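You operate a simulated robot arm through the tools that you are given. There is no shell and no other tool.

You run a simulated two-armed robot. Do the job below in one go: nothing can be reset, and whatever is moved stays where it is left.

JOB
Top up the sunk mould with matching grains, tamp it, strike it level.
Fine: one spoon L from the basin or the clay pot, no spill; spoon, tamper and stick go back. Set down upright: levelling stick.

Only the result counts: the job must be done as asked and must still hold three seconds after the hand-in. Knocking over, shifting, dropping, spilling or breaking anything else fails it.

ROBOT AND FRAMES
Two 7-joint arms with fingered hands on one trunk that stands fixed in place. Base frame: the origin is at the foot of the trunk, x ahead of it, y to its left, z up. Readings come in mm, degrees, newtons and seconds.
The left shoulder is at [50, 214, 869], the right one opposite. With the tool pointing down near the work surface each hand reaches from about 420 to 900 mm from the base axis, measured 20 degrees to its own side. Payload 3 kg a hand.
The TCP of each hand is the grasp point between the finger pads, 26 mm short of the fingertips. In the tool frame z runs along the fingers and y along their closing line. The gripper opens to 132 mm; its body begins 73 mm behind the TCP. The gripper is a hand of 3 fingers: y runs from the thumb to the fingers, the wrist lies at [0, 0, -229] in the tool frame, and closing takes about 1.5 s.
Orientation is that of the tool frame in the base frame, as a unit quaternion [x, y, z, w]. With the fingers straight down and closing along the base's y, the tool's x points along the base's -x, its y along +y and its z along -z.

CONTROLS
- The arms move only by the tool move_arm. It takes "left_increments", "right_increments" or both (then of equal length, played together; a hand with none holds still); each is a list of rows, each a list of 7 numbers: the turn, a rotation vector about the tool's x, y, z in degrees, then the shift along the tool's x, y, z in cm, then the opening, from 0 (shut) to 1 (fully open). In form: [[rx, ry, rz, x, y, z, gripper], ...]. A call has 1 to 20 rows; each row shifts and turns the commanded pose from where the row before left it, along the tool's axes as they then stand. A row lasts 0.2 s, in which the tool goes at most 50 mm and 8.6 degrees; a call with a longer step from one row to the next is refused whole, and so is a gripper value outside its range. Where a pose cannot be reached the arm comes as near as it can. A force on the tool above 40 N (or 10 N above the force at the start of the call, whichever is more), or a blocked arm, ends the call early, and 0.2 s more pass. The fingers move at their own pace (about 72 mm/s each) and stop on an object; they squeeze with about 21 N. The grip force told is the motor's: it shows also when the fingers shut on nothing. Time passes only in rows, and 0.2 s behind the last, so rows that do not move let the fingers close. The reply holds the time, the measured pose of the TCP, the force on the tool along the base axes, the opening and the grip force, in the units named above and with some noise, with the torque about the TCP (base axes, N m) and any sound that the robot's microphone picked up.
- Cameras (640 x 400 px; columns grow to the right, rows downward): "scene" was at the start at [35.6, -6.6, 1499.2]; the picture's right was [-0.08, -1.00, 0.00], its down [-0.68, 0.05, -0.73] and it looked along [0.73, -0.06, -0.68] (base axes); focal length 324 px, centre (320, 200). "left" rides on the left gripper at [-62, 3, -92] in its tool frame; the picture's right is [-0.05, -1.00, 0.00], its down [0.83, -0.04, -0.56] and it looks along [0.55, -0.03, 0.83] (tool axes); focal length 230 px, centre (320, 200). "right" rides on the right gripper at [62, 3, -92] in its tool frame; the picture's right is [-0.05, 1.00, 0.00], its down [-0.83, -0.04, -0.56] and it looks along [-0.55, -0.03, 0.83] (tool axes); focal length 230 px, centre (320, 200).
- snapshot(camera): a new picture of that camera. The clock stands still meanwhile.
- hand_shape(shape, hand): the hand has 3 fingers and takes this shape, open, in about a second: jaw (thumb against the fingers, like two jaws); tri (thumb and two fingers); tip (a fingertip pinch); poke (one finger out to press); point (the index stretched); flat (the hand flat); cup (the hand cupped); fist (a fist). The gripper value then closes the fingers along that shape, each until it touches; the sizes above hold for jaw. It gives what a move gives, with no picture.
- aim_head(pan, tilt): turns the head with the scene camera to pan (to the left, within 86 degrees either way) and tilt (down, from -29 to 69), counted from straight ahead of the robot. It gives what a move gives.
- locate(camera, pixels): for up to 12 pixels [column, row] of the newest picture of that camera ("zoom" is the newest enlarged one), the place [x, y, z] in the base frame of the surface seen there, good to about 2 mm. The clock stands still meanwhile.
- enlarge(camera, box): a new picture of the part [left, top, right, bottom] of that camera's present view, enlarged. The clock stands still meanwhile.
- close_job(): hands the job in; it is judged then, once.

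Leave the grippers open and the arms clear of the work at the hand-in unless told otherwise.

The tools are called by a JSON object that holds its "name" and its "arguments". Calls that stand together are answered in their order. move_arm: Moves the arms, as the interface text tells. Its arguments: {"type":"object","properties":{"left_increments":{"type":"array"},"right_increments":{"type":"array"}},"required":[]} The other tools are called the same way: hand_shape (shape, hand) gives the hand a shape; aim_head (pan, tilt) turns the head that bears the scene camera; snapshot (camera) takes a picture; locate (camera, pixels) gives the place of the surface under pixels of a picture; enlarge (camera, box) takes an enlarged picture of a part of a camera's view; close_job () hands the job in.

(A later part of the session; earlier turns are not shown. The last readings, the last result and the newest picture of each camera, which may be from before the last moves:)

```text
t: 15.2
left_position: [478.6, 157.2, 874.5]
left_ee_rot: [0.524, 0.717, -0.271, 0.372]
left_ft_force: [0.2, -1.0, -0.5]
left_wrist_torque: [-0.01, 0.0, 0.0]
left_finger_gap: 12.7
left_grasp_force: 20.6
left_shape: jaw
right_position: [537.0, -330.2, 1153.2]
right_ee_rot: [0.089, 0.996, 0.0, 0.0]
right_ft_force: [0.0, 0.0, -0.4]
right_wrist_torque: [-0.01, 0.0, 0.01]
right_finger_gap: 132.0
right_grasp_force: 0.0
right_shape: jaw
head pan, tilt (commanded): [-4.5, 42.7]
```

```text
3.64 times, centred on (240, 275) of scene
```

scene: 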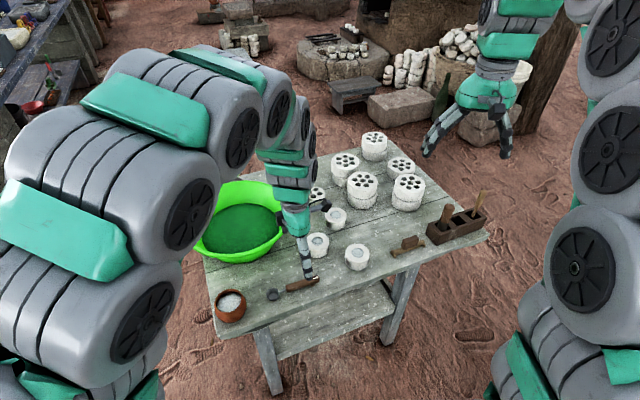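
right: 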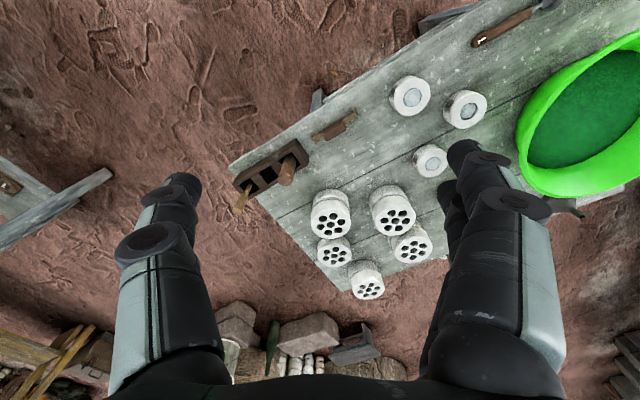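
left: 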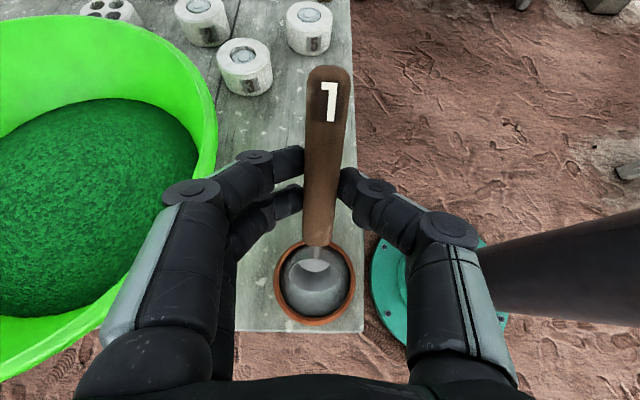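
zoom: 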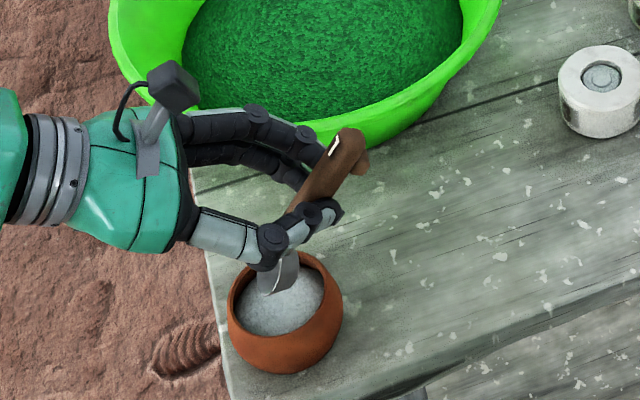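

The bowl now hangs over the pot mouth. I zoom in on both views to check alignment before dipping.

{"name": "enlarge", "arguments": {"camera": "left", "box": [260, 220, 370, 340]}}

{"name": "locate", "arguments": {"camera": "zoom", "pixels": [[185, 160], [455, 180], [310, 345], [320, 100], [310, 230], [250, 200], [370, 200], [310, 300]]}}

{"name": "enlarge", "arguments": {"camera": "scene", "box": [205, 275, 265, 325]}}

{"name": "locate", "arguments": {"camera": "zoom", "pixels": [[310, 130], [255, 150], [290, 170], [360, 130], [420, 185], [180, 230], [260, 300], [330, 110]]}}

```text
3.33 times, centred on (315, 280) of left
```

zoom: 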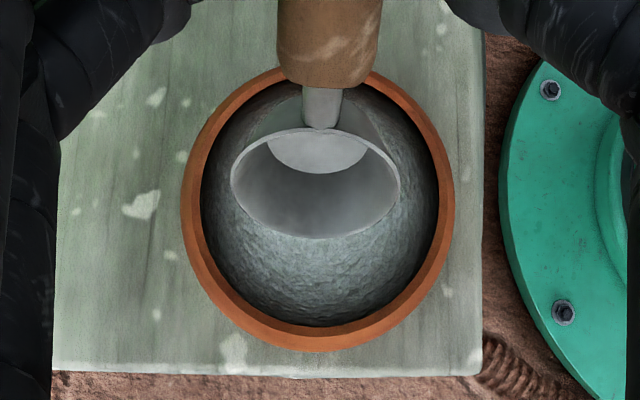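

```text
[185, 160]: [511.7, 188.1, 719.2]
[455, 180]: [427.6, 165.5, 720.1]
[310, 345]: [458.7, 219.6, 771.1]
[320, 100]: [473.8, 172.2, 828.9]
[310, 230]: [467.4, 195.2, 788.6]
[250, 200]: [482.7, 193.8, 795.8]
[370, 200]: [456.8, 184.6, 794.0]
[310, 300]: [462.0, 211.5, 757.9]
```

```text
8.00 times, centred on (235, 300) of scene
```

zoom: 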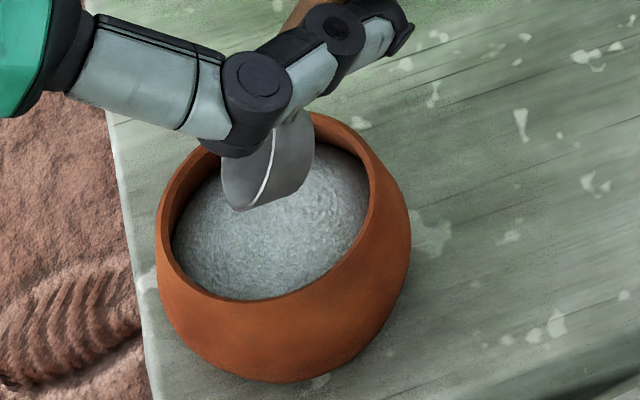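

```text
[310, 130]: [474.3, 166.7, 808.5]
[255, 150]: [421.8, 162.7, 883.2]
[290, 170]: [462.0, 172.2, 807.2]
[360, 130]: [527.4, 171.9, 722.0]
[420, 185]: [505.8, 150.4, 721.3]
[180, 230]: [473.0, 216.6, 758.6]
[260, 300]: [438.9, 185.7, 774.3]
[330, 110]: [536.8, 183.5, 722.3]
```

Alignment is good (bowl at column 315, pot centred at 318 in the zoom). Before dipping I check the basin rim against the far-side fingers.

{"name": "snapshot", "arguments": {"camera": "scene"}}

{"name": "locate", "arguments": {"camera": "scene", "pixels": [[214, 240], [225, 248], [250, 256], [262, 252], [280, 238], [291, 214], [288, 200], [240, 258], [220, 256], [232, 250]]}}

```text
taken
```

scene: 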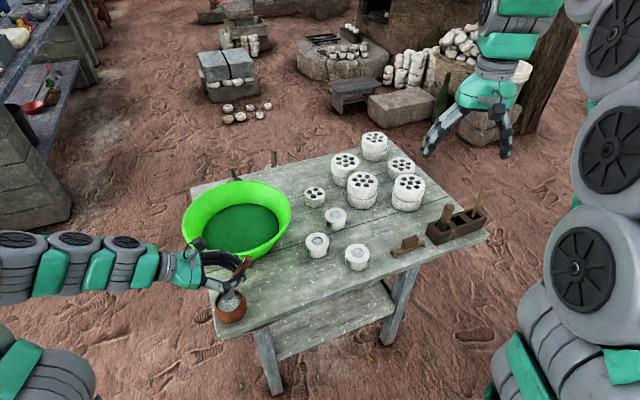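

```text
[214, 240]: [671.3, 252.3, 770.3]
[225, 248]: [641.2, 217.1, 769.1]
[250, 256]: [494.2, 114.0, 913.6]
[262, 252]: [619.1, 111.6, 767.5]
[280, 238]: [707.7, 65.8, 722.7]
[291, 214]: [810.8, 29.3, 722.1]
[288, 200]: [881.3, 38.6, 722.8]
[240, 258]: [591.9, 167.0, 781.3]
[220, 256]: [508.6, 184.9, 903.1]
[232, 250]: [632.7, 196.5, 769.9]
```

The basin rim stays over 40 mm away from the fingers. I dip straight down 50 mm (along tool x 0.819 and z 0.574 per cm) and read the force.

{"name": "move_arm", "arguments": {"left_increments": [[0, 0, 0, 0.82, 0, 0.574, 0], [0, 0, 0, 0.82, 0, 0.574, 0], [0, 0, 0, 0.82, 0, 0.574, 0], [0, 0, 0, 0.82, 0, 0.574, 0], [0, 0, 0, 0.41, 0, 0.287, 0], [0, 0, 0, 0.41, 0, 0.287, 0], [0, 0, 0, 0, 0, 0, 0], [0, 0, 0, 0, 0, 0, 0]]}}

{"name": "enlarge", "arguments": {"camera": "left", "box": [260, 220, 370, 340]}}

{"name": "enlarge", "arguments": {"camera": "scene", "box": [205, 275, 265, 325]}}

```text
t: 17.0
left_position: [477.2, 157.9, 825.1]
left_ee_rot: [0.524, 0.715, -0.273, 0.372]
left_ft_force: [-0.3, 0.7, -0.1]
left_wrist_torque: [0.02, 0.02, 0.03]
left_finger_gap: 12.6
left_grasp_force: 21.4
left_shape: jaw
right_position: [537.3, -329.8, 1151.8]
right_ee_rot: [0.088, 0.996, 0.0, 0.0]
right_ft_force: [0.2, -0.4, -0.4]
right_wrist_torque: [0.0, 0.0, -0.03]
right_finger_gap: 131.9
right_grasp_force: 0.1
right_shape: jaw
head pan, tilt (commanded): [-4.5, 42.7]
```

```text
3.33 times, centred on (315, 280) of left
```

zoom: 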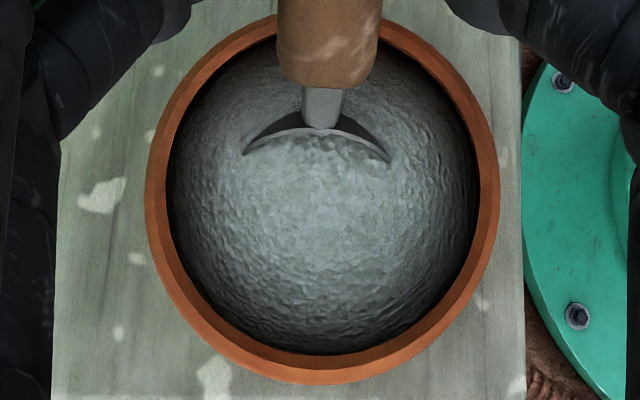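

```text
8.00 times, centred on (235, 300) of scene
```

zoom: 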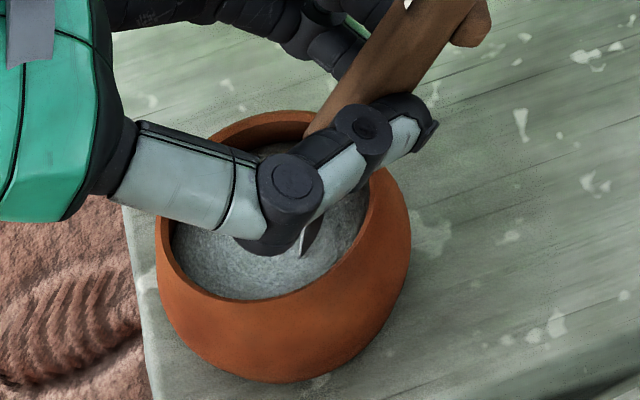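

No resistance; the bowl is in the grains up to just under its near edge. I go 4 mm deeper, then begin to raise the lip: 7.5° per row while keeping the bowl inside the pot. I stop at 40° tilt to check.

{"name": "move_arm", "arguments": {"left_increments": [[0, 0, 0, 0.3, 0, 0.21, 0], [0, 0, 0, 0, 0, 0, 0], [0, 3.75, 0, -0.09, 0, 0.47, 0], [0, 3.75, 0, -0.13, 0, 0.46, 0], [0, 3.75, 0, -0.27, 0, 0.3, 0], [0, 3.75, 0, -0.29, 0, 0.28, 0], [0, 0, 0, 0, 0, 0, 0]]}}

{"name": "enlarge", "arguments": {"camera": "left", "box": [260, 220, 370, 340]}}

{"name": "enlarge", "arguments": {"camera": "scene", "box": [205, 275, 265, 325]}}

```text
t: 18.6
left_position: [483.5, 141.0, 816.5]
left_ee_rot: [0.555, 0.758, -0.202, 0.276]
left_ft_force: [0.4, 0.1, 0.2]
left_wrist_torque: [0.0, -0.04, 0.01]
left_finger_gap: 12.9
left_grasp_force: 21.5
left_shape: jaw
right_position: [537.3, -329.6, 1154.3]
right_ee_rot: [0.089, 0.996, 0.0, 0.0]
right_ft_force: [1.1, -0.3, -1.3]
right_wrist_torque: [-0.03, -0.03, -0.01]
right_finger_gap: 132.0
right_grasp_force: 0.0
right_shape: jaw
head pan, tilt (commanded): [-4.5, 42.7]
```

```text
3.33 times, centred on (315, 280) of left
```

zoom: 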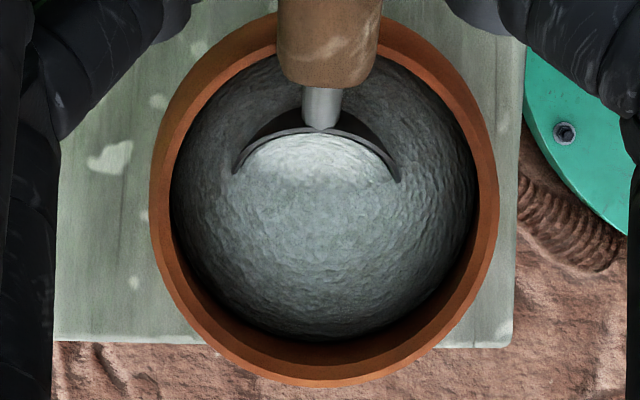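

```text
8.00 times, centred on (235, 300) of scene
```

zoom: 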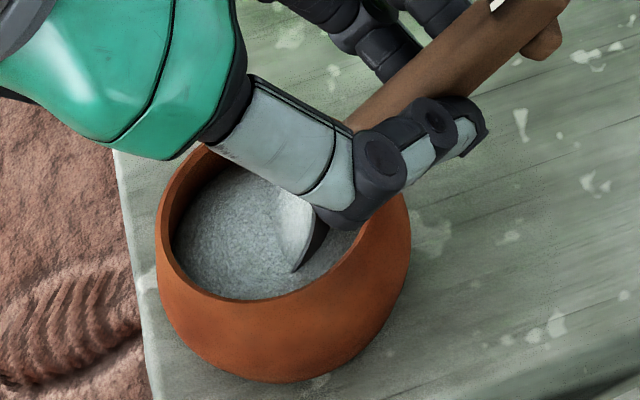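

The bowl now shows a flush white fill at 40° tilt with no force on the arm. I continue levelling to 0° while rising, keeping the shank over the rim.

{"name": "move_arm", "arguments": {"left_increments": [[0, 3.75, 0, -0.2, 0, 0.31, 0], [0, 3.75, 0, -0.23, 0, 0.3, 0], [0, 3.75, 0, -0.18, 0, 0.3, 0], [0, 3.75, 0, -0.2, 0, 0.29, 0], [0, 3.75, 0, -0.15, 0, 0.26, 0], [0, 3.75, 0, -0.16, 0, 0.26, 0], [0, 3.75, 0, -0.19, 0, 0.22, 0], [0, 3.75, 0, -0.19, 0, 0.22, 0], [0, 3.5, 0, -0.17, 0, 0.07, 0], [0, 3.5, 0, -0.17, 0, 0.07, 0], [0, 3.0, 0, -0.1, 0, -0.4, 0], [0, 0, 0, 0, 0, 0, 0]]}}

{"name": "enlarge", "arguments": {"camera": "left", "box": [260, 220, 370, 340]}}

{"name": "enlarge", "arguments": {"camera": "scene", "box": [205, 265, 265, 315]}}

```text
t: 21.2
left_position: [491.0, 113.2, 808.1]
left_ee_rot: [0.59, 0.807, 0.0, 0.0]
left_ft_force: [1.3, -0.2, 0.2]
left_wrist_torque: [-0.01, 0.0, 0.04]
left_finger_gap: 12.8
left_grasp_force: 21.2
left_shape: jaw
right_position: [537.8, -330.7, 1153.9]
right_ee_rot: [0.09, 0.996, -0.001, 0.0]
right_ft_force: [0.4, -0.4, 0.0]
right_wrist_torque: [-0.04, -0.02, 0.02]
right_finger_gap: 132.1
right_grasp_force: 0.0
right_shape: jaw
head pan, tilt (commanded): [-4.5, 42.7]
```

```text
3.33 times, centred on (315, 280) of left
```

zoom: 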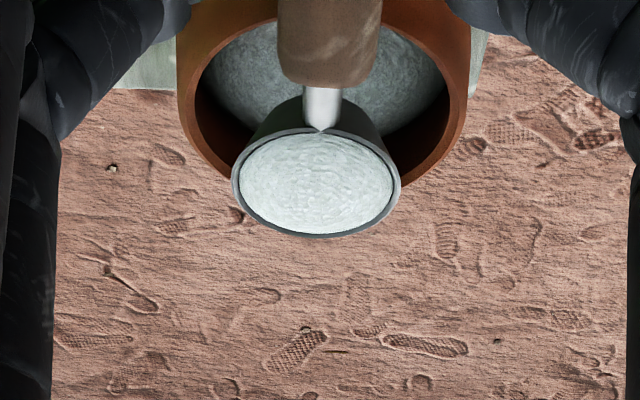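

```text
8.00 times, centred on (235, 290) of scene
```

zoom: 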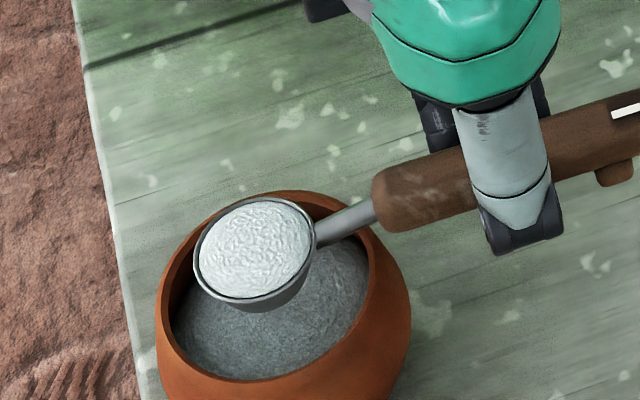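

The spoon is full with a smooth heap. I lift straight up 60 mm gently and look again before travelling.

{"name": "move_arm", "arguments": {"left_increments": [[0, 0, 0, 0, 0, -0.4, 0], [0, 0, 0, 0, 0, -0.8, 0], [0, 0, 0, 0, 0, -1.2, 0], [0, 0, 0, 0, 0, -1.4, 0], [0, 0, 0, 0, 0, -1.2, 0], [0, 0, 0, 0, 0, -0.8, 0], [0, 0, 0, 0, 0, -0.3, 0], [0, 0, 0, 0, 0, 0, 0]]}}

{"name": "snapshot", "arguments": {"camera": "scene"}}

{"name": "enlarge", "arguments": {"camera": "scene", "box": [200, 240, 280, 320]}}

```text
t: 23.0
left_position: [489.8, 113.4, 869.6]
left_ee_rot: [0.591, 0.807, 0.0, -0.001]
left_ft_force: [-1.3, 0.0, -0.9]
left_wrist_torque: [0.03, 0.04, -0.03]
left_finger_gap: 12.8
left_grasp_force: 21.6
left_shape: jaw
right_position: [538.3, -330.2, 1153.6]
right_ee_rot: [0.088, 0.996, 0.001, -0.001]
right_ft_force: [-0.9, 0.4, -0.4]
right_wrist_torque: [-0.01, 0.03, 0.02]
right_finger_gap: 131.9
right_grasp_force: 0.1
right_shape: jaw
head pan, tilt (commanded): [-4.5, 42.7]
```

```text
taken
```

scene: 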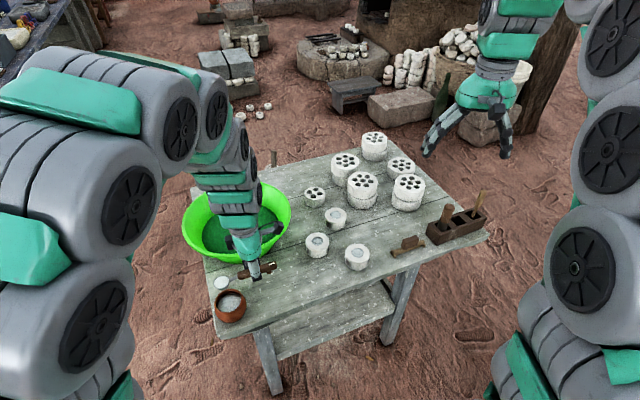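

```text
5.00 times, centred on (240, 280) of scene
```

zoom: 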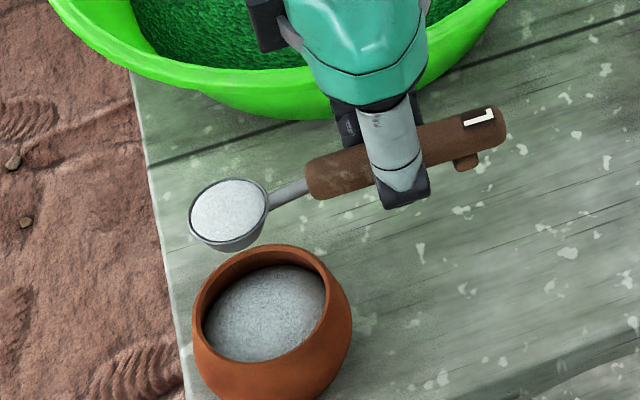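

The load sits still and the pot looks fine. I now yaw the hand -47.4° about tool z over the pot side, slowly, so the handle will point away and slightly right.

{"name": "move_arm", "arguments": {"left_increments": [[0, 0, -2, 0, 0, -0.3, 0], [0, 0, -3.95, 0, 0, -0.5, 0], [0, 0, -3.95, 0, 0, -0.5, 0], [0, 0, -3.95, 0, 0, -0.3, 0], [0, 0, -3.95, 0, 0, 0, 0], [0, 0, -3.95, 0, 0, 0, 0], [0, 0, -3.95, 0, 0, 0, 0], [0, 0, -3.95, 0, 0, 0, 0], [0, 0, -3.95, 0, 0, 0, 0], [0, 0, -3.95, 0, 0, 0, 0], [0, 0, -3.95, 0, 0, 0, 0], [0, 0, -3.95, 0, 0, 0, 0], [0, 0, -1.95, 0, 0, 0, 0], [0, 0, 0, 0, 0, 0, 0]]}}

{"name": "enlarge", "arguments": {"camera": "left", "box": [260, 220, 370, 340]}}

```text
t: 26.0
left_position: [491.8, 114.2, 885.1]
left_ee_rot: [0.215, 0.977, 0.001, 0.0]
left_ft_force: [0.4, 0.2, -1.3]
left_wrist_torque: [0.03, -0.01, -0.01]
left_finger_gap: 12.7
left_grasp_force: 21.5
left_shape: jaw
right_position: [538.8, -329.0, 1153.7]
right_ee_rot: [0.089, 0.996, 0.0, 0.0]
right_ft_force: [0.2, 0.4, -0.5]
right_wrist_torque: [0.0, -0.01, 0.02]
right_finger_gap: 131.7
right_grasp_force: 0.0
right_shape: jaw
head pan, tilt (commanded): [-4.5, 42.7]
```

```text
3.33 times, centred on (315, 280) of left
```

zoom: 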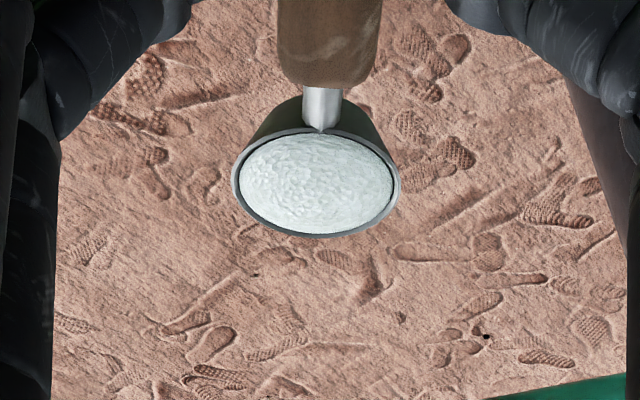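

Load unchanged. I travel gently at constant height to bring the bowl over mould 3, TCP to about (723,-80,885).

{"name": "move_arm", "arguments": {"left_increments": [[0, 0, 0, -0.873, -0.237, 0, 0], [0, 0, 0, -1.455, -0.395, 0, 0], [0, 0, 0, -2.037, -0.553, 0, 0], [0, 0, 0, -2.328, -0.632, 0, 0], [0, 0, 0, -2.328, -0.632, 0, 0], [0, 0, 0, -2.328, -0.632, 0, 0], [0, 0, 0, -2.328, -0.632, 0, 0], [0, 0, 0, -2.328, -0.632, 0, 0], [0, 0, 0, -2.328, -0.632, 0, 0], [0, 0, 0, -2.328, -0.632, 0, 0], [0, 0, 0, -2.328, -0.632, 0, 0], [0, 0, 0, -2.328, -0.632, 0, 0], [0, 0, 0, -2.037, -0.553, 0, 0], [0, 0, 0, -1.455, -0.395, 0, 0], [0, 0, 0, -0.29, -0.08, 0, 0], [0, 0, 0, 0, 0, 0, 0], [0, 0, 0, 0, 0, 0, 0]]}}

{"name": "snapshot", "arguments": {"camera": "scene"}}

{"name": "enlarge", "arguments": {"camera": "scene", "box": [280, 190, 380, 270]}}

{"name": "snapshot", "arguments": {"camera": "left"}}

```text
t: 29.6
left_position: [721.1, -80.8, 885.6]
left_ee_rot: [0.216, 0.976, 0.0, 0.0]
left_ft_force: [-1.0, 0.2, 0.2]
left_wrist_torque: [0.01, -0.03, 0.0]
left_finger_gap: 12.6
left_grasp_force: 21.3
left_shape: jaw
right_position: [536.8, -328.7, 1153.3]
right_ee_rot: [0.088, 0.996, 0.0, 0.0]
right_ft_force: [-0.3, 0.6, 0.0]
right_wrist_torque: [0.0, 0.01, 0.01]
right_finger_gap: 132.1
right_grasp_force: 0.0
right_shape: jaw
head pan, tilt (commanded): [-4.5, 42.7]
```

```text
taken
```

scene: 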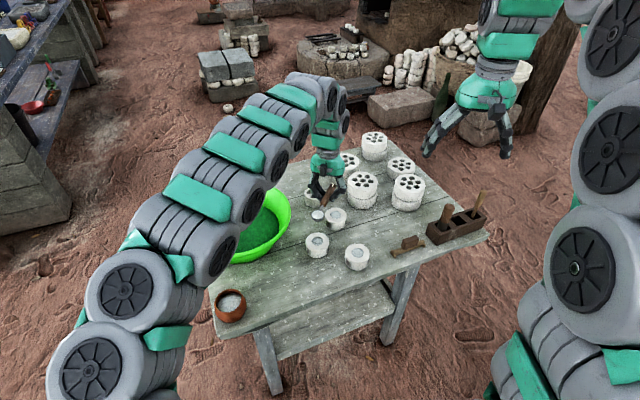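

```text
5.00 times, centred on (330, 230) of scene
```

zoom: 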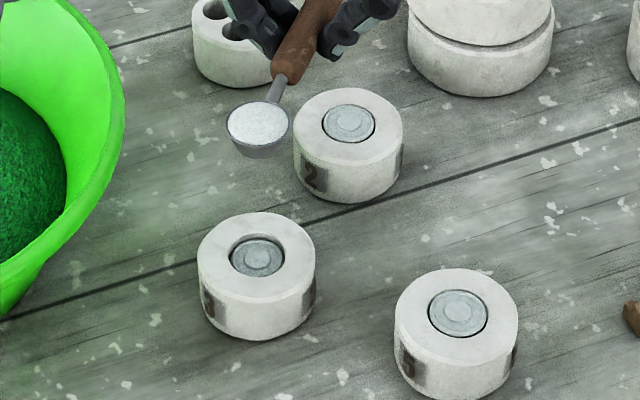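

```text
taken
```

left: 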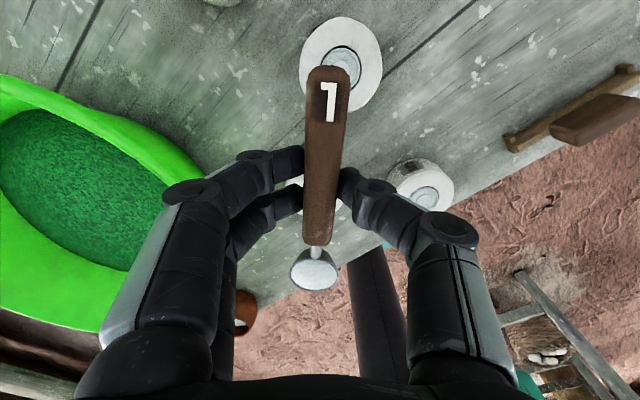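

The bowl is at zoom (258,125) and mould 3 at (257,258). I locate the bowl rim and mould points in that zoom to compute the exact offset.

{"name": "locate", "arguments": {"camera": "zoom", "pixels": [[229, 123], [290, 125], [259, 104], [259, 143], [230, 258], [285, 258], [257, 240], [257, 276], [198, 258], [315, 258], [257, 262], [268, 90]]}}

{"name": "enlarge", "arguments": {"camera": "scene", "box": [320, 200, 352, 220]}}

{"name": "enlarge", "arguments": {"camera": "scene", "box": [304, 200, 336, 225]}}

```text
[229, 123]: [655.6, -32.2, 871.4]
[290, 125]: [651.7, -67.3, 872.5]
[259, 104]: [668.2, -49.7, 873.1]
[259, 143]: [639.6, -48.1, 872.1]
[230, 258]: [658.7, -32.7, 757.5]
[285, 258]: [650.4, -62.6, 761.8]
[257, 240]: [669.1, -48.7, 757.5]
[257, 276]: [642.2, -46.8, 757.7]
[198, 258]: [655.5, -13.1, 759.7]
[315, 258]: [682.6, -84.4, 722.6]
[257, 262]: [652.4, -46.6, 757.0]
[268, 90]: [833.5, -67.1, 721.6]
```

```text
16.00 times, centred on (336, 210) of scene
```

zoom: 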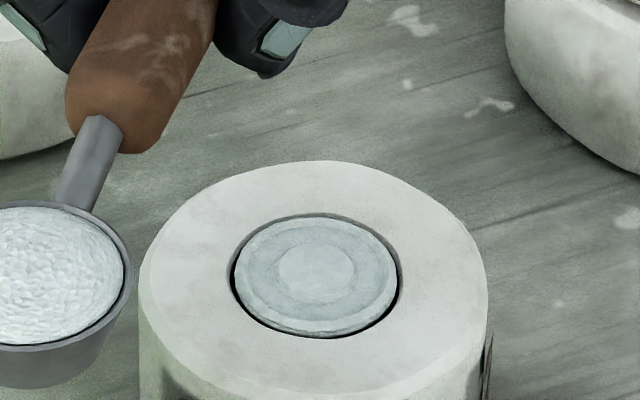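

```text
16.00 times, centred on (320, 212) of scene
```

zoom: 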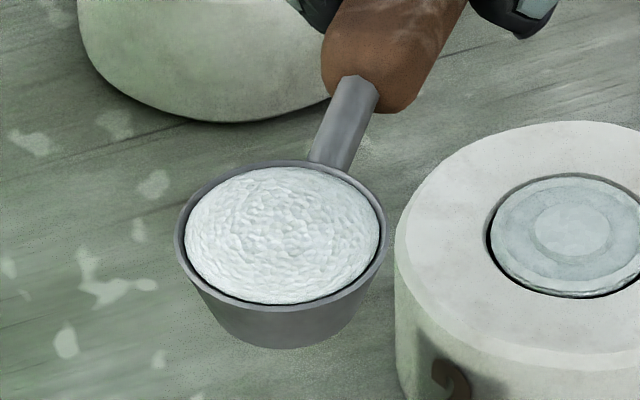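

Bowl centre reads (654,-49.2,872), hole centre about (654.5,-47). I move 13 mm back along the handle and 2 mm sideways. Then I lower so the bowl bottom is about 13 mm above the mould, with its far lip just past the hole centre.

{"name": "move_arm", "arguments": {"left_increments": [[0, 0, 0, -0.2, 0.05, 0.6, 0], [0, 0, 0, -0.3, 0.05, 1.0, 0], [0, 0, 0, -0.3, 0.05, 1.2, 0], [0, 0, 0, -0.3, 0.05, 1.3, 0], [0, 0, 0, -0.2, 0, 1.3, 0], [0, 0, 0, 0, 0, 1.2, 0], [0, 0, 0, 0, 0, 0.9, 0], [0, 0, 0, 0, 0, 0.5, 0], [0, 0, 0, 0, 0, 0, 0], [0, 0, 0, 0, 0, 0, 0]]}}

{"name": "enlarge", "arguments": {"camera": "scene", "box": [290, 210, 345, 260]}}

{"name": "locate", "arguments": {"camera": "zoom", "pixels": [[240, 160], [330, 160], [280, 130], [280, 190], [200, 210], [300, 230]]}}

```text
t: 31.8
left_position: [733.8, -83.8, 805.7]
left_ee_rot: [0.217, 0.976, -0.001, 0.0]
left_ft_force: [-0.3, 0.4, -0.1]
left_wrist_torque: [0.02, 0.02, -0.02]
left_finger_gap: 12.7
left_grasp_force: 21.0
left_shape: jaw
right_position: [537.1, -329.4, 1152.8]
right_ee_rot: [0.089, 0.996, 0.001, 0.0]
right_ft_force: [0.8, 0.1, -0.2]
right_wrist_torque: [0.0, -0.01, 0.0]
right_finger_gap: 132.0
right_grasp_force: 0.0
right_shape: jaw
head pan, tilt (commanded): [-4.5, 42.7]
```

```text
8.00 times, centred on (318, 235) of scene
```

zoom: 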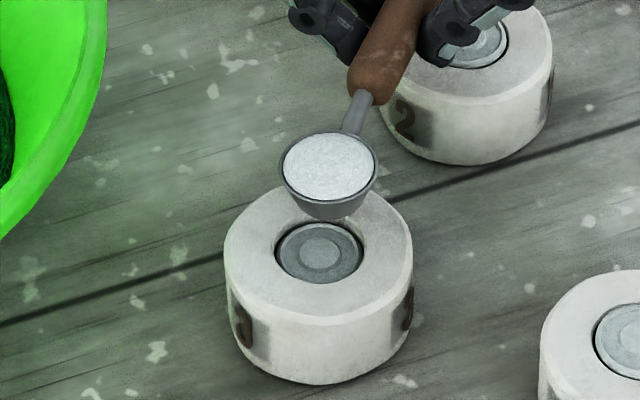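

```text
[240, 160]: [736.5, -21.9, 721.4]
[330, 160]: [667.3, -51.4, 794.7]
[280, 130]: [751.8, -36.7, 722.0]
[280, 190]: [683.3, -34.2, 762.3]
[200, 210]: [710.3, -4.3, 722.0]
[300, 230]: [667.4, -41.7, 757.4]
```

The bowl is where I want it, lip over the hole. I start pouring: pitch to 30° in 5° rows while holding the lip over the hole, then check the pose and the load.

{"name": "move_arm", "arguments": {"left_increments": [[0, -5, 0, 0.15, 0, -0.62, 0], [0, -5, 0, 0.168, 0, -0.607, 0], [0, -5, 0, 0.173, 0, -0.63, 0], [0, -5, 0, 0.193, 0, -0.632, 0], [0, -5, 0, 0.217, 0, -0.632, 0], [0, -5, 0, 0.215, 0, -0.652, 0], [0, 0, 0, 0, 0, 0, 0]]}}

{"name": "enlarge", "arguments": {"camera": "scene", "box": [290, 210, 345, 260]}}

{"name": "enlarge", "arguments": {"camera": "left", "box": [250, 200, 390, 340]}}

```text
t: 33.4
left_position: [718.3, -75.7, 838.6]
left_ee_rot: [0.208, 0.943, -0.056, 0.253]
left_ft_force: [0.1, -0.7, 0.4]
left_wrist_torque: [0.02, 0.02, -0.01]
left_finger_gap: 12.5
left_grasp_force: 20.5
left_shape: jaw
right_position: [538.6, -329.5, 1153.5]
right_ee_rot: [0.089, 0.996, 0.0, 0.0]
right_ft_force: [0.2, 0.4, -0.5]
right_wrist_torque: [0.01, -0.01, -0.04]
right_finger_gap: 131.9
right_grasp_force: 0.0
right_shape: jaw
head pan, tilt (commanded): [-4.5, 42.7]
```

```text
8.00 times, centred on (318, 235) of scene
```

zoom: 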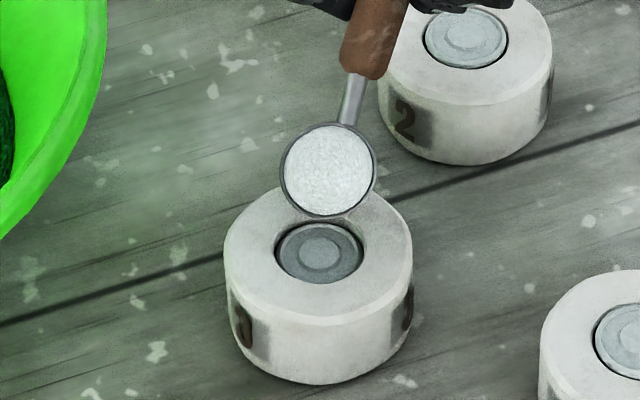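

```text
2.86 times, centred on (320, 270) of left
```

zoom: 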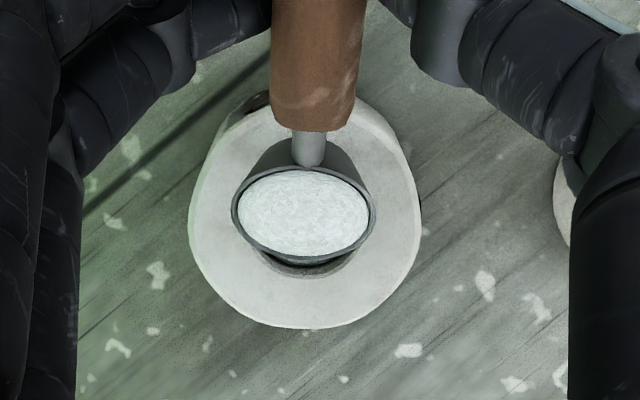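

The pose matches (718,-76,839), which confirms how the increments act, and nothing has left the spoon yet. I go on to 45° and pause.

{"name": "move_arm", "arguments": {"left_increments": [[0, -5, 0, 0.264, 0, -0.603, 0], [0, 0, 0, 0, 0, 0, 0], [0, -5, 0, 0.274, 0, -0.619, 0], [0, 0, 0, 0, 0, 0, 0], [0, -5, 0, 0.29, 0, -0.635, 0], [0, 0, 0, 0, 0, 0, 0]]}}

{"name": "enlarge", "arguments": {"camera": "scene", "box": [290, 210, 345, 260]}}

{"name": "enlarge", "arguments": {"camera": "left", "box": [250, 200, 390, 340]}}

```text
t: 34.8
left_position: [700.8, -69.1, 850.0]
left_ee_rot: [0.199, 0.902, -0.083, 0.374]
left_ft_force: [0.3, 0.2, -1.5]
left_wrist_torque: [-0.01, 0.03, 0.02]
left_finger_gap: 12.8
left_grasp_force: 20.7
left_shape: jaw
right_position: [538.0, -329.6, 1153.4]
right_ee_rot: [0.088, 0.996, 0.0, 0.0]
right_ft_force: [-0.9, 0.0, 0.5]
right_wrist_torque: [0.02, -0.05, 0.0]
right_finger_gap: 131.9
right_grasp_force: 0.0
right_shape: jaw
head pan, tilt (commanded): [-4.5, 42.7]
```

```text
8.00 times, centred on (318, 235) of scene
```

zoom: 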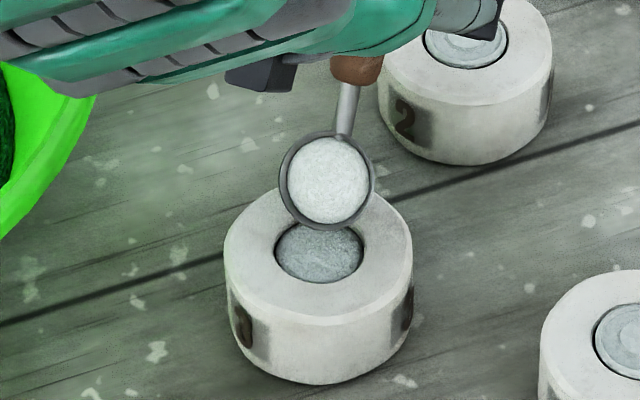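

```text
2.86 times, centred on (320, 270) of left
```

zoom: 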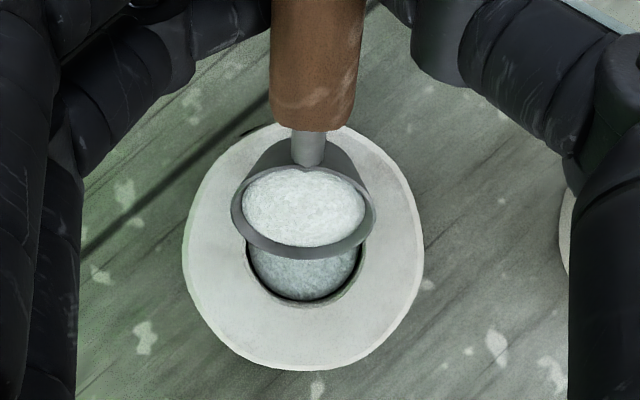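

Grains are falling into the hole and the loose fill is visible there; nothing lies on the mould's face. I continue to 60° with pauses.

{"name": "move_arm", "arguments": {"left_increments": [[0, 0, 0, 0, 0, 0, 0], [0, -5, 0, 0.247, 0, -0.658, 0], [0, 0, 0, 0, 0, 0, 0], [0, -5, 0, 0.247, 0, -0.668, 0], [0, 0, 0, 0, 0, 0, 0], [0, -5, 0, 0.243, 0, -0.696, 0], [0, 0, 0, 0, 0, 0, 0], [0, 0, 0, 0, 0, 0, 0]]}}

{"name": "enlarge", "arguments": {"camera": "scene", "box": [290, 210, 345, 260]}}

{"name": "enlarge", "arguments": {"camera": "left", "box": [250, 200, 390, 340]}}

```text
t: 36.6
left_position: [684.8, -60.8, 857.5]
left_ee_rot: [0.187, 0.845, -0.109, 0.489]
left_ft_force: [-0.3, 0.3, -0.9]
left_wrist_torque: [-0.03, -0.01, 0.01]
left_finger_gap: 12.6
left_grasp_force: 21.2
left_shape: jaw
right_position: [537.4, -329.8, 1154.4]
right_ee_rot: [0.089, 0.996, 0.001, 0.0]
right_ft_force: [0.1, -0.7, -0.9]
right_wrist_torque: [0.0, 0.0, 0.02]
right_finger_gap: 131.7
right_grasp_force: 0.0
right_shape: jaw
head pan, tilt (commanded): [-4.5, 42.7]
```

```text
8.00 times, centred on (318, 235) of scene
```

zoom: 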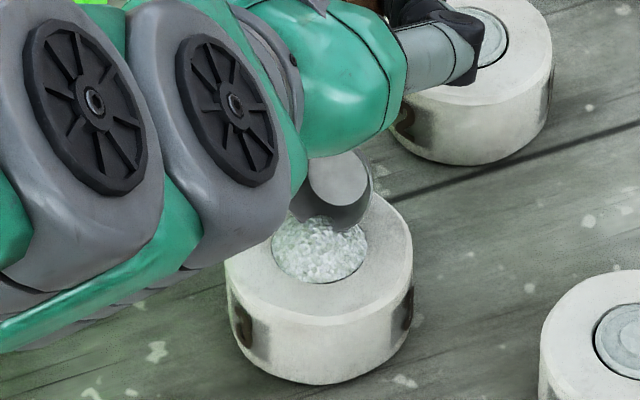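

```text
2.86 times, centred on (320, 270) of left
```

zoom: 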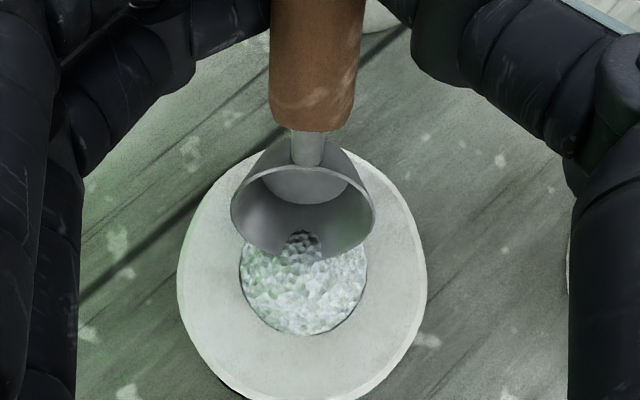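

The spoon looks empty and a heap stands in the hole, its tip close to the lip at left-zoom (302,245). I raise the spoon 12 mm straight up to get off the heap and check it.

{"name": "move_arm", "arguments": {"left_increments": [[0, 0, 0, -0.43, 0, -0.25, 0], [0, 0, 0, -0.61, 0, -0.35, 0], [0, 0, 0, 0, 0, 0, 0]]}}

{"name": "enlarge", "arguments": {"camera": "left", "box": [270, 230, 350, 310]}}

{"name": "enlarge", "arguments": {"camera": "scene", "box": [300, 215, 345, 255]}}

```text
t: 37.4
left_position: [682.7, -61.3, 866.9]
left_ee_rot: [0.187, 0.845, -0.109, 0.489]
left_ft_force: [0.0, -0.1, 0.3]
left_wrist_torque: [0.0, 0.03, -0.01]
left_finger_gap: 12.7
left_grasp_force: 21.1
left_shape: jaw
right_position: [537.7, -329.0, 1155.1]
right_ee_rot: [0.089, 0.996, -0.001, -0.001]
right_ft_force: [0.4, 0.7, -1.0]
right_wrist_torque: [0.02, 0.02, 0.01]
right_finger_gap: 131.8
right_grasp_force: 0.1
right_shape: jaw
head pan, tilt (commanded): [-4.5, 42.7]
```

```text
5.00 times, centred on (310, 270) of left
```

zoom: 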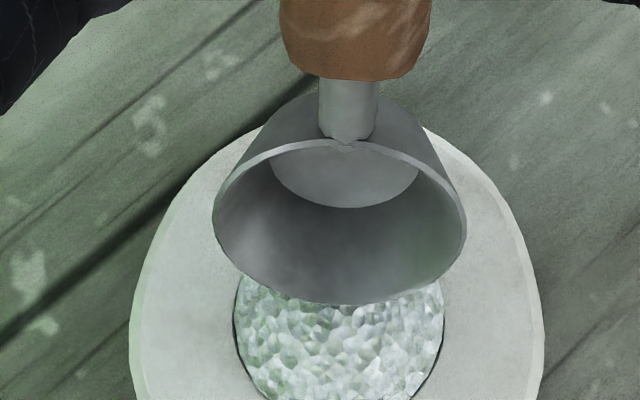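

```text
10.00 times, centred on (322, 235) of scene
```

zoom: 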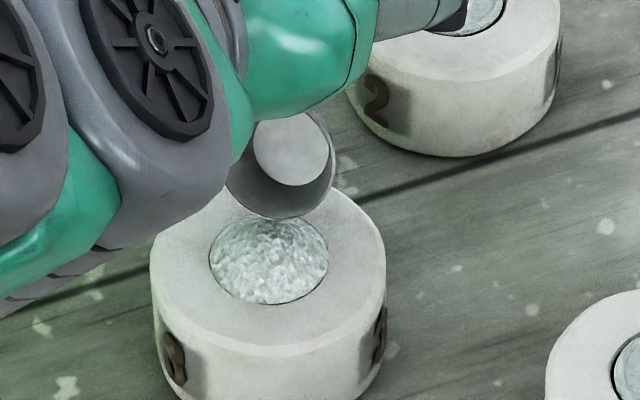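

The spoon is empty and the heap sits wholly inside the hole, with a clean mould face. I lift the spoon 60 mm and level the hand again.

{"name": "move_arm", "arguments": {"left_increments": [[0, 0, 0, -1.73, 0, -1.0, 0], [0, 0, 0, -1.73, 0, -1.0, 0], [0, 0, 0, -1.73, 0, -1.0, 0], [0, 7.5, 0, 0, 0, 0, 0], [0, 7.5, 0, 0, 0, 0, 0], [0, 7.5, 0, 0, 0, 0, 0], [0, 7.5, 0, 0, 0, 0, 0], [0, 7.5, 0, 0, 0, 0, 0], [0, 7.5, 0, 0, 0, 0, 0], [0, 7.5, 0, 0, 0, 0, 0], [0, 7.5, 0, 0, 0, 0, 0], [0, 0, 0, 0, 0, 0, 0]]}}

{"name": "enlarge", "arguments": {"camera": "scene", "box": [270, 200, 350, 260]}}

```text
t: 40.0
left_position: [683.5, -59.7, 929.7]
left_ee_rot: [0.216, 0.976, 0.0, 0.0]
left_ft_force: [-0.5, -0.5, 0.0]
left_wrist_torque: [0.0, -0.02, 0.01]
left_finger_gap: 12.3
left_grasp_force: 20.8
left_shape: jaw
right_position: [536.7, -330.1, 1152.4]
right_ee_rot: [0.089, 0.996, -0.001, 0.0]
right_ft_force: [0.1, -1.0, -0.8]
right_wrist_torque: [0.0, -0.01, -0.03]
right_finger_gap: 131.6
right_grasp_force: 0.0
right_shape: jaw
head pan, tilt (commanded): [-4.5, 42.7]
```

```text
6.67 times, centred on (310, 230) of scene
```

zoom: 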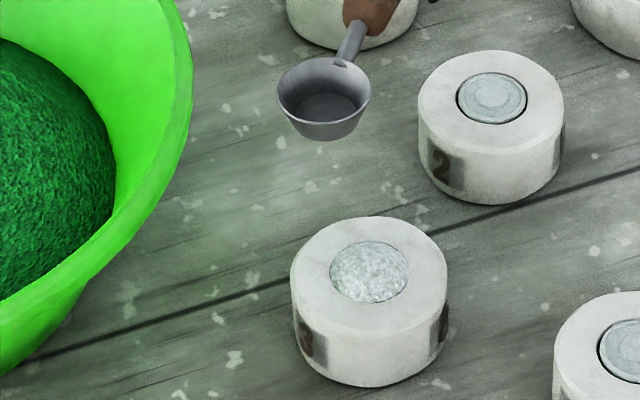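

Mould 3 now shows a clean heap. I yaw back +47.4° and fly above the spoon's home place, TCP (520.8, 9.8).

{"name": "move_arm", "arguments": {"left_increments": [[0, 0, 7.9, 0, 0, 0, 0], [0, 0, 7.9, 0, 0, 0, 0], [0, 0, 7.9, 0, 0, 0, 0], [0, 0, 7.9, 0, 0, 0, 0], [0, 0, 7.9, 0, 0, 0, 0], [0, 0, 7.9, 0, 0, 0, 0], [0, 0, 0, 2.3, -2.68, 0, 0], [0, 0, 0, 2.31, -2.68, 0, 0], [0, 0, 0, 2.31, -2.68, 0, 0], [0, 0, 0, 2.31, -2.69, 0, 0], [0, 0, 0, 2.31, -2.69, 0, 0], [0, 0, 0, 0, 0, 3.5, 0], [0, 0, 0, 0, 0, 3.5, 0], [0, 0, 0, 0, 0, 3.5, 0], [0, 0, 0, 0, 0, 2.0, 0], [0, 0, 0, 0, 0, 0, 0], [0, 0, 0, 0, 0, 0, 0]]}}

{"name": "snapshot", "arguments": {"camera": "left"}}

{"name": "enlarge", "arguments": {"camera": "scene", "box": [260, 240, 340, 310]}}

```text
t: 43.6
left_position: [521.0, 7.9, 803.4]
left_ee_rot: [0.59, 0.808, 0.0, 0.0]
left_ft_force: [0.3, 0.2, -0.2]
left_wrist_torque: [-0.01, -0.02, -0.02]
left_finger_gap: 12.3
left_grasp_force: 20.6
left_shape: jaw
right_position: [536.8, -330.2, 1153.5]
right_ee_rot: [0.089, 0.996, 0.0, 0.0]
right_ft_force: [0.6, 0.1, 1.1]
right_wrist_torque: [-0.01, 0.0, 0.0]
right_finger_gap: 132.1
right_grasp_force: 0.2
right_shape: jaw
head pan, tilt (commanded): [-4.5, 42.7]
```

```text
taken
```

left: 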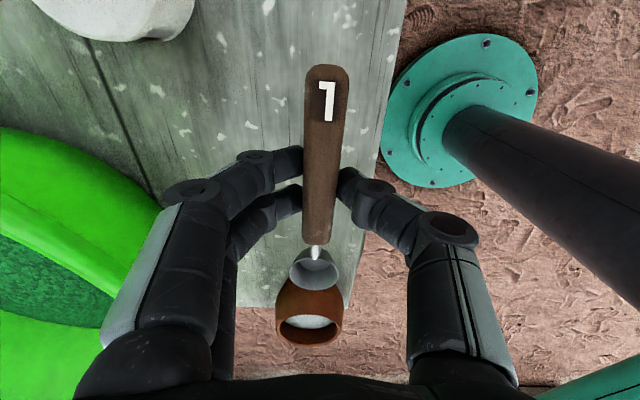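

```text
5.71 times, centred on (300, 275) of scene
```

zoom: 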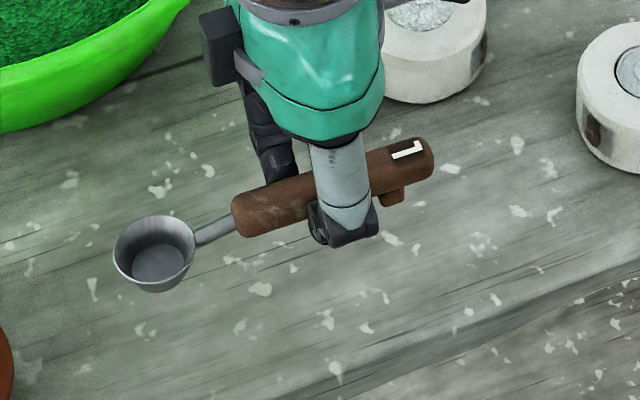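

Nearly home. I add 1 mm along tool x and lower 51 mm, slowing at the end.

{"name": "move_arm", "arguments": {"left_increments": [[0, 0, 0, 0.1, 0, 1.8, 0], [0, 0, 0, 0, 0, 1.6, 0], [0, 0, 0, 0, 0, 1.0, 0], [0, 0, 0, 0, 0, 0.4, 0], [0, 0, 0, 0, 0, 0.3, 0], [0, 0, 0, 0, 0, 0, 0], [0, 0, 0, 0, 0, 0, 0]]}}

{"name": "enlarge", "arguments": {"camera": "scene", "box": [260, 240, 340, 310]}}

```text
t: 45.2
left_position: [521.5, 9.7, 752.7]
left_ee_rot: [0.591, 0.807, 0.0, 0.0]
left_ft_force: [0.3, -0.3, -0.6]
left_wrist_torque: [-0.02, -0.02, 0.03]
left_finger_gap: 12.3
left_grasp_force: 20.8
left_shape: jaw
right_position: [537.9, -329.9, 1152.7]
right_ee_rot: [0.089, 0.996, -0.001, 0.0]
right_ft_force: [0.3, 0.2, 0.8]
right_wrist_torque: [-0.01, -0.01, -0.02]
right_finger_gap: 132.1
right_grasp_force: 0.2
right_shape: jaw
head pan, tilt (commanded): [-4.5, 42.7]
```

```text
5.71 times, centred on (300, 275) of scene
```

zoom: 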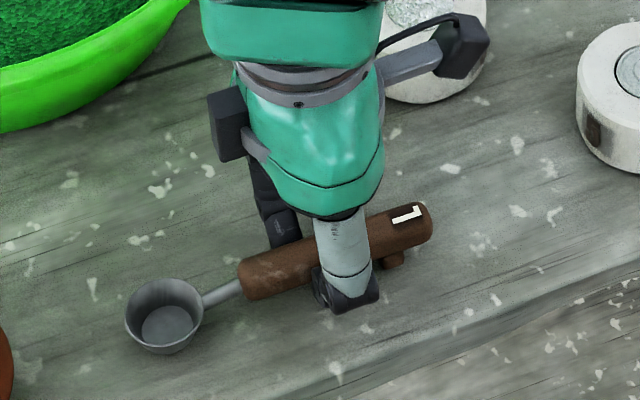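

The view matches the picture at pick-up. I go down in 0.7 mm steps to feel the table.

{"name": "move_arm", "arguments": {"left_increments": [[0, 0, 0, 0, 0, 0.07, 0], [0, 0, 0, 0, 0, 0.07, 0], [0, 0, 0, 0, 0, 0.05, 0], [0, 0, 0, 0, 0, 0, 0], [0, 0, 0, 0, 0, 0, 0]]}}

```text
t: 46.4
left_position: [521.0, 9.5, 751.8]
left_ee_rot: [0.591, 0.807, 0.0, 0.0]
left_ft_force: [-1.5, -0.1, 4.7]
left_wrist_torque: [0.02, 0.01, -0.02]
left_finger_gap: 12.7
left_grasp_force: 21.4
left_shape: jaw
right_position: [537.7, -329.0, 1152.9]
right_ee_rot: [0.09, 0.996, 0.0, 0.0]
right_ft_force: [-0.3, 0.0, 0.3]
right_wrist_torque: [-0.06, 0.01, -0.03]
right_finger_gap: 131.7
right_grasp_force: 0.0
right_shape: jaw
head pan, tilt (commanded): [-4.5, 42.7]
```

There is 4.7 N of contact, so the spoon is on the table. I open the fingers to the same 47 mm as before and rise.

{"name": "move_arm", "arguments": {"left_increments": [[0, 0, 0, 0, 0, 0, 0.15], [0, 0, 0, 0, 0, 0, 0.25], [0, 0, 0, 0, 0, 0, 0.36], [0, 0, 0, 0, 0, 0, 0.36], [0, 0, 0, 0, 0, 0, 0.36], [0, 0, 0, 0, 0, -0.5, 0.36], [0, 0, 0, 0, 0, -1.0, 0.36], [0, 0, 0, 0, 0, -3.0, 0.36], [0, 0, 0, 0, 0, -4.0, 0.36], [0, 0, 0, 0, 0, -4.5, 0.36], [0, 0, 0, 0, 0, -4.5, 0.36], [0, 0, 0, 0, 0, 0, 0.36]]}}

{"name": "snapshot", "arguments": {"camera": "left"}}

{"name": "enlarge", "arguments": {"camera": "scene", "box": [260, 270, 325, 310]}}

```text
t: 49.0
left_position: [518.2, 11.2, 929.0]
left_ee_rot: [0.591, 0.807, 0.0, -0.001]
left_ft_force: [0.3, 0.4, 0.2]
left_wrist_torque: [0.0, 0.0, 0.01]
left_finger_gap: 47.0
left_grasp_force: 0.0
left_shape: jaw
right_position: [537.6, -330.0, 1153.3]
right_ee_rot: [0.089, 0.996, 0.001, 0.0]
right_ft_force: [-0.1, -0.3, -0.5]
right_wrist_torque: [0.03, 0.0, -0.02]
right_finger_gap: 131.8
right_grasp_force: 0.0
right_shape: jaw
head pan, tilt (commanded): [-4.5, 42.7]
```

```text
taken
```

left: 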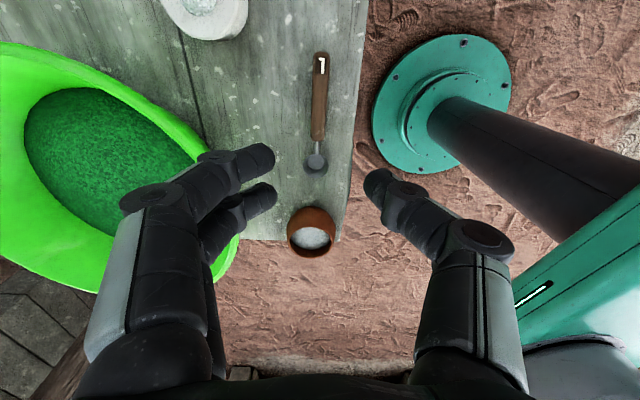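

```text
9.85 times, centred on (292, 290) of scene
```

zoom: 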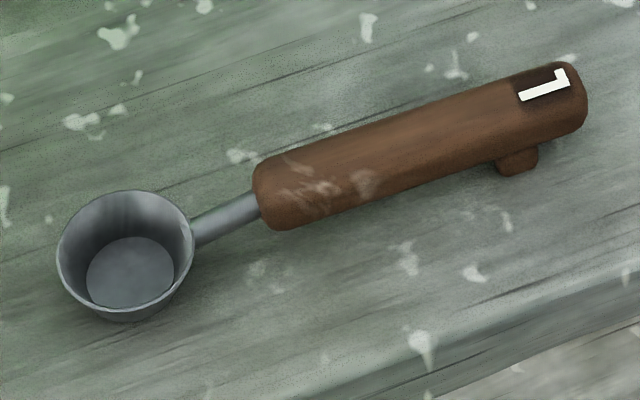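

The spoon rests upright at home, within about 3 mm of its first place. Now I park the left arm up and to the left. In the same call I yaw the right hand +65.5° so its closing line lies across the stick's block and the stand.

{"name": "move_arm", "arguments": {"left_increments": [[0, 0, 0, 2.0, 0.2, -2.5, 0.36], [0, 0, 0, 4.2, 0.4, -1.5, 0.6], [0, 0, 0, 4.3, 0.4, -1.4, 0.8], [0, 0, 0, 4.4, 0.4, -1.4, 1], [0, 0, 0, 4.4, 0.4, -1.4, 1], [0, 0, 0, 4.4, 0.4, -1.3, 1], [0, 0, 0, 4.4, 0.4, -1.3, 1], [0, 0, 0, 4.4, 0.4, -1.3, 1], [0, 0, 0, 0, 0, 0, 1]], "right_increments": [[0, 0, 8.19, 0, 0, 0, 1], [0, 0, 8.19, 0, 0, 0, 1], [0, 0, 8.19, 0, 0, 0, 1], [0, 0, 8.19, 0, 0, 0, 1], [0, 0, 8.19, 0, 0, 0, 1], [0, 0, 8.19, 0, 0, 0, 1], [0, 0, 8.19, 0, 0, 0, 1], [0, 0, 8.19, 0, 0, 0, 1], [0, 0, 0, 0, 0, 0, 1]]}}

{"name": "snapshot", "arguments": {"camera": "scene"}}

{"name": "snapshot", "arguments": {"camera": "right"}}

```text
t: 51.0
left_position: [450.7, 330.8, 1045.2]
left_ee_rot: [0.591, 0.807, 0.0, 0.0]
left_ft_force: [-0.3, -0.3, 0.1]
left_wrist_torque: [0.0, -0.02, 0.01]
left_finger_gap: 132.0
left_grasp_force: 0.0
left_shape: jaw
right_position: [537.1, -329.3, 1153.4]
right_ee_rot: [0.614, 0.789, -0.001, 0.0]
right_ft_force: [1.3, 0.9, -1.1]
right_wrist_torque: [-0.02, 0.05, -0.04]
right_finger_gap: 131.9
right_grasp_force: 0.1
right_shape: jaw
head pan, tilt (commanded): [-4.5, 42.7]
```

```text
taken
```

scene: 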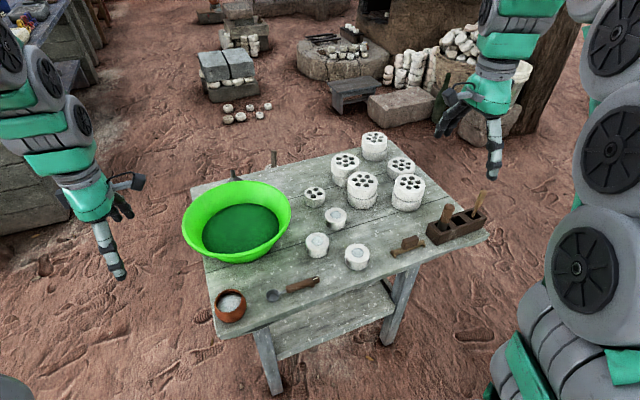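

```text
taken
```

right: 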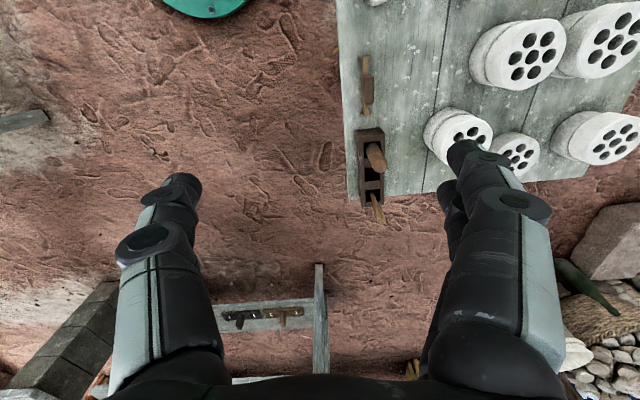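

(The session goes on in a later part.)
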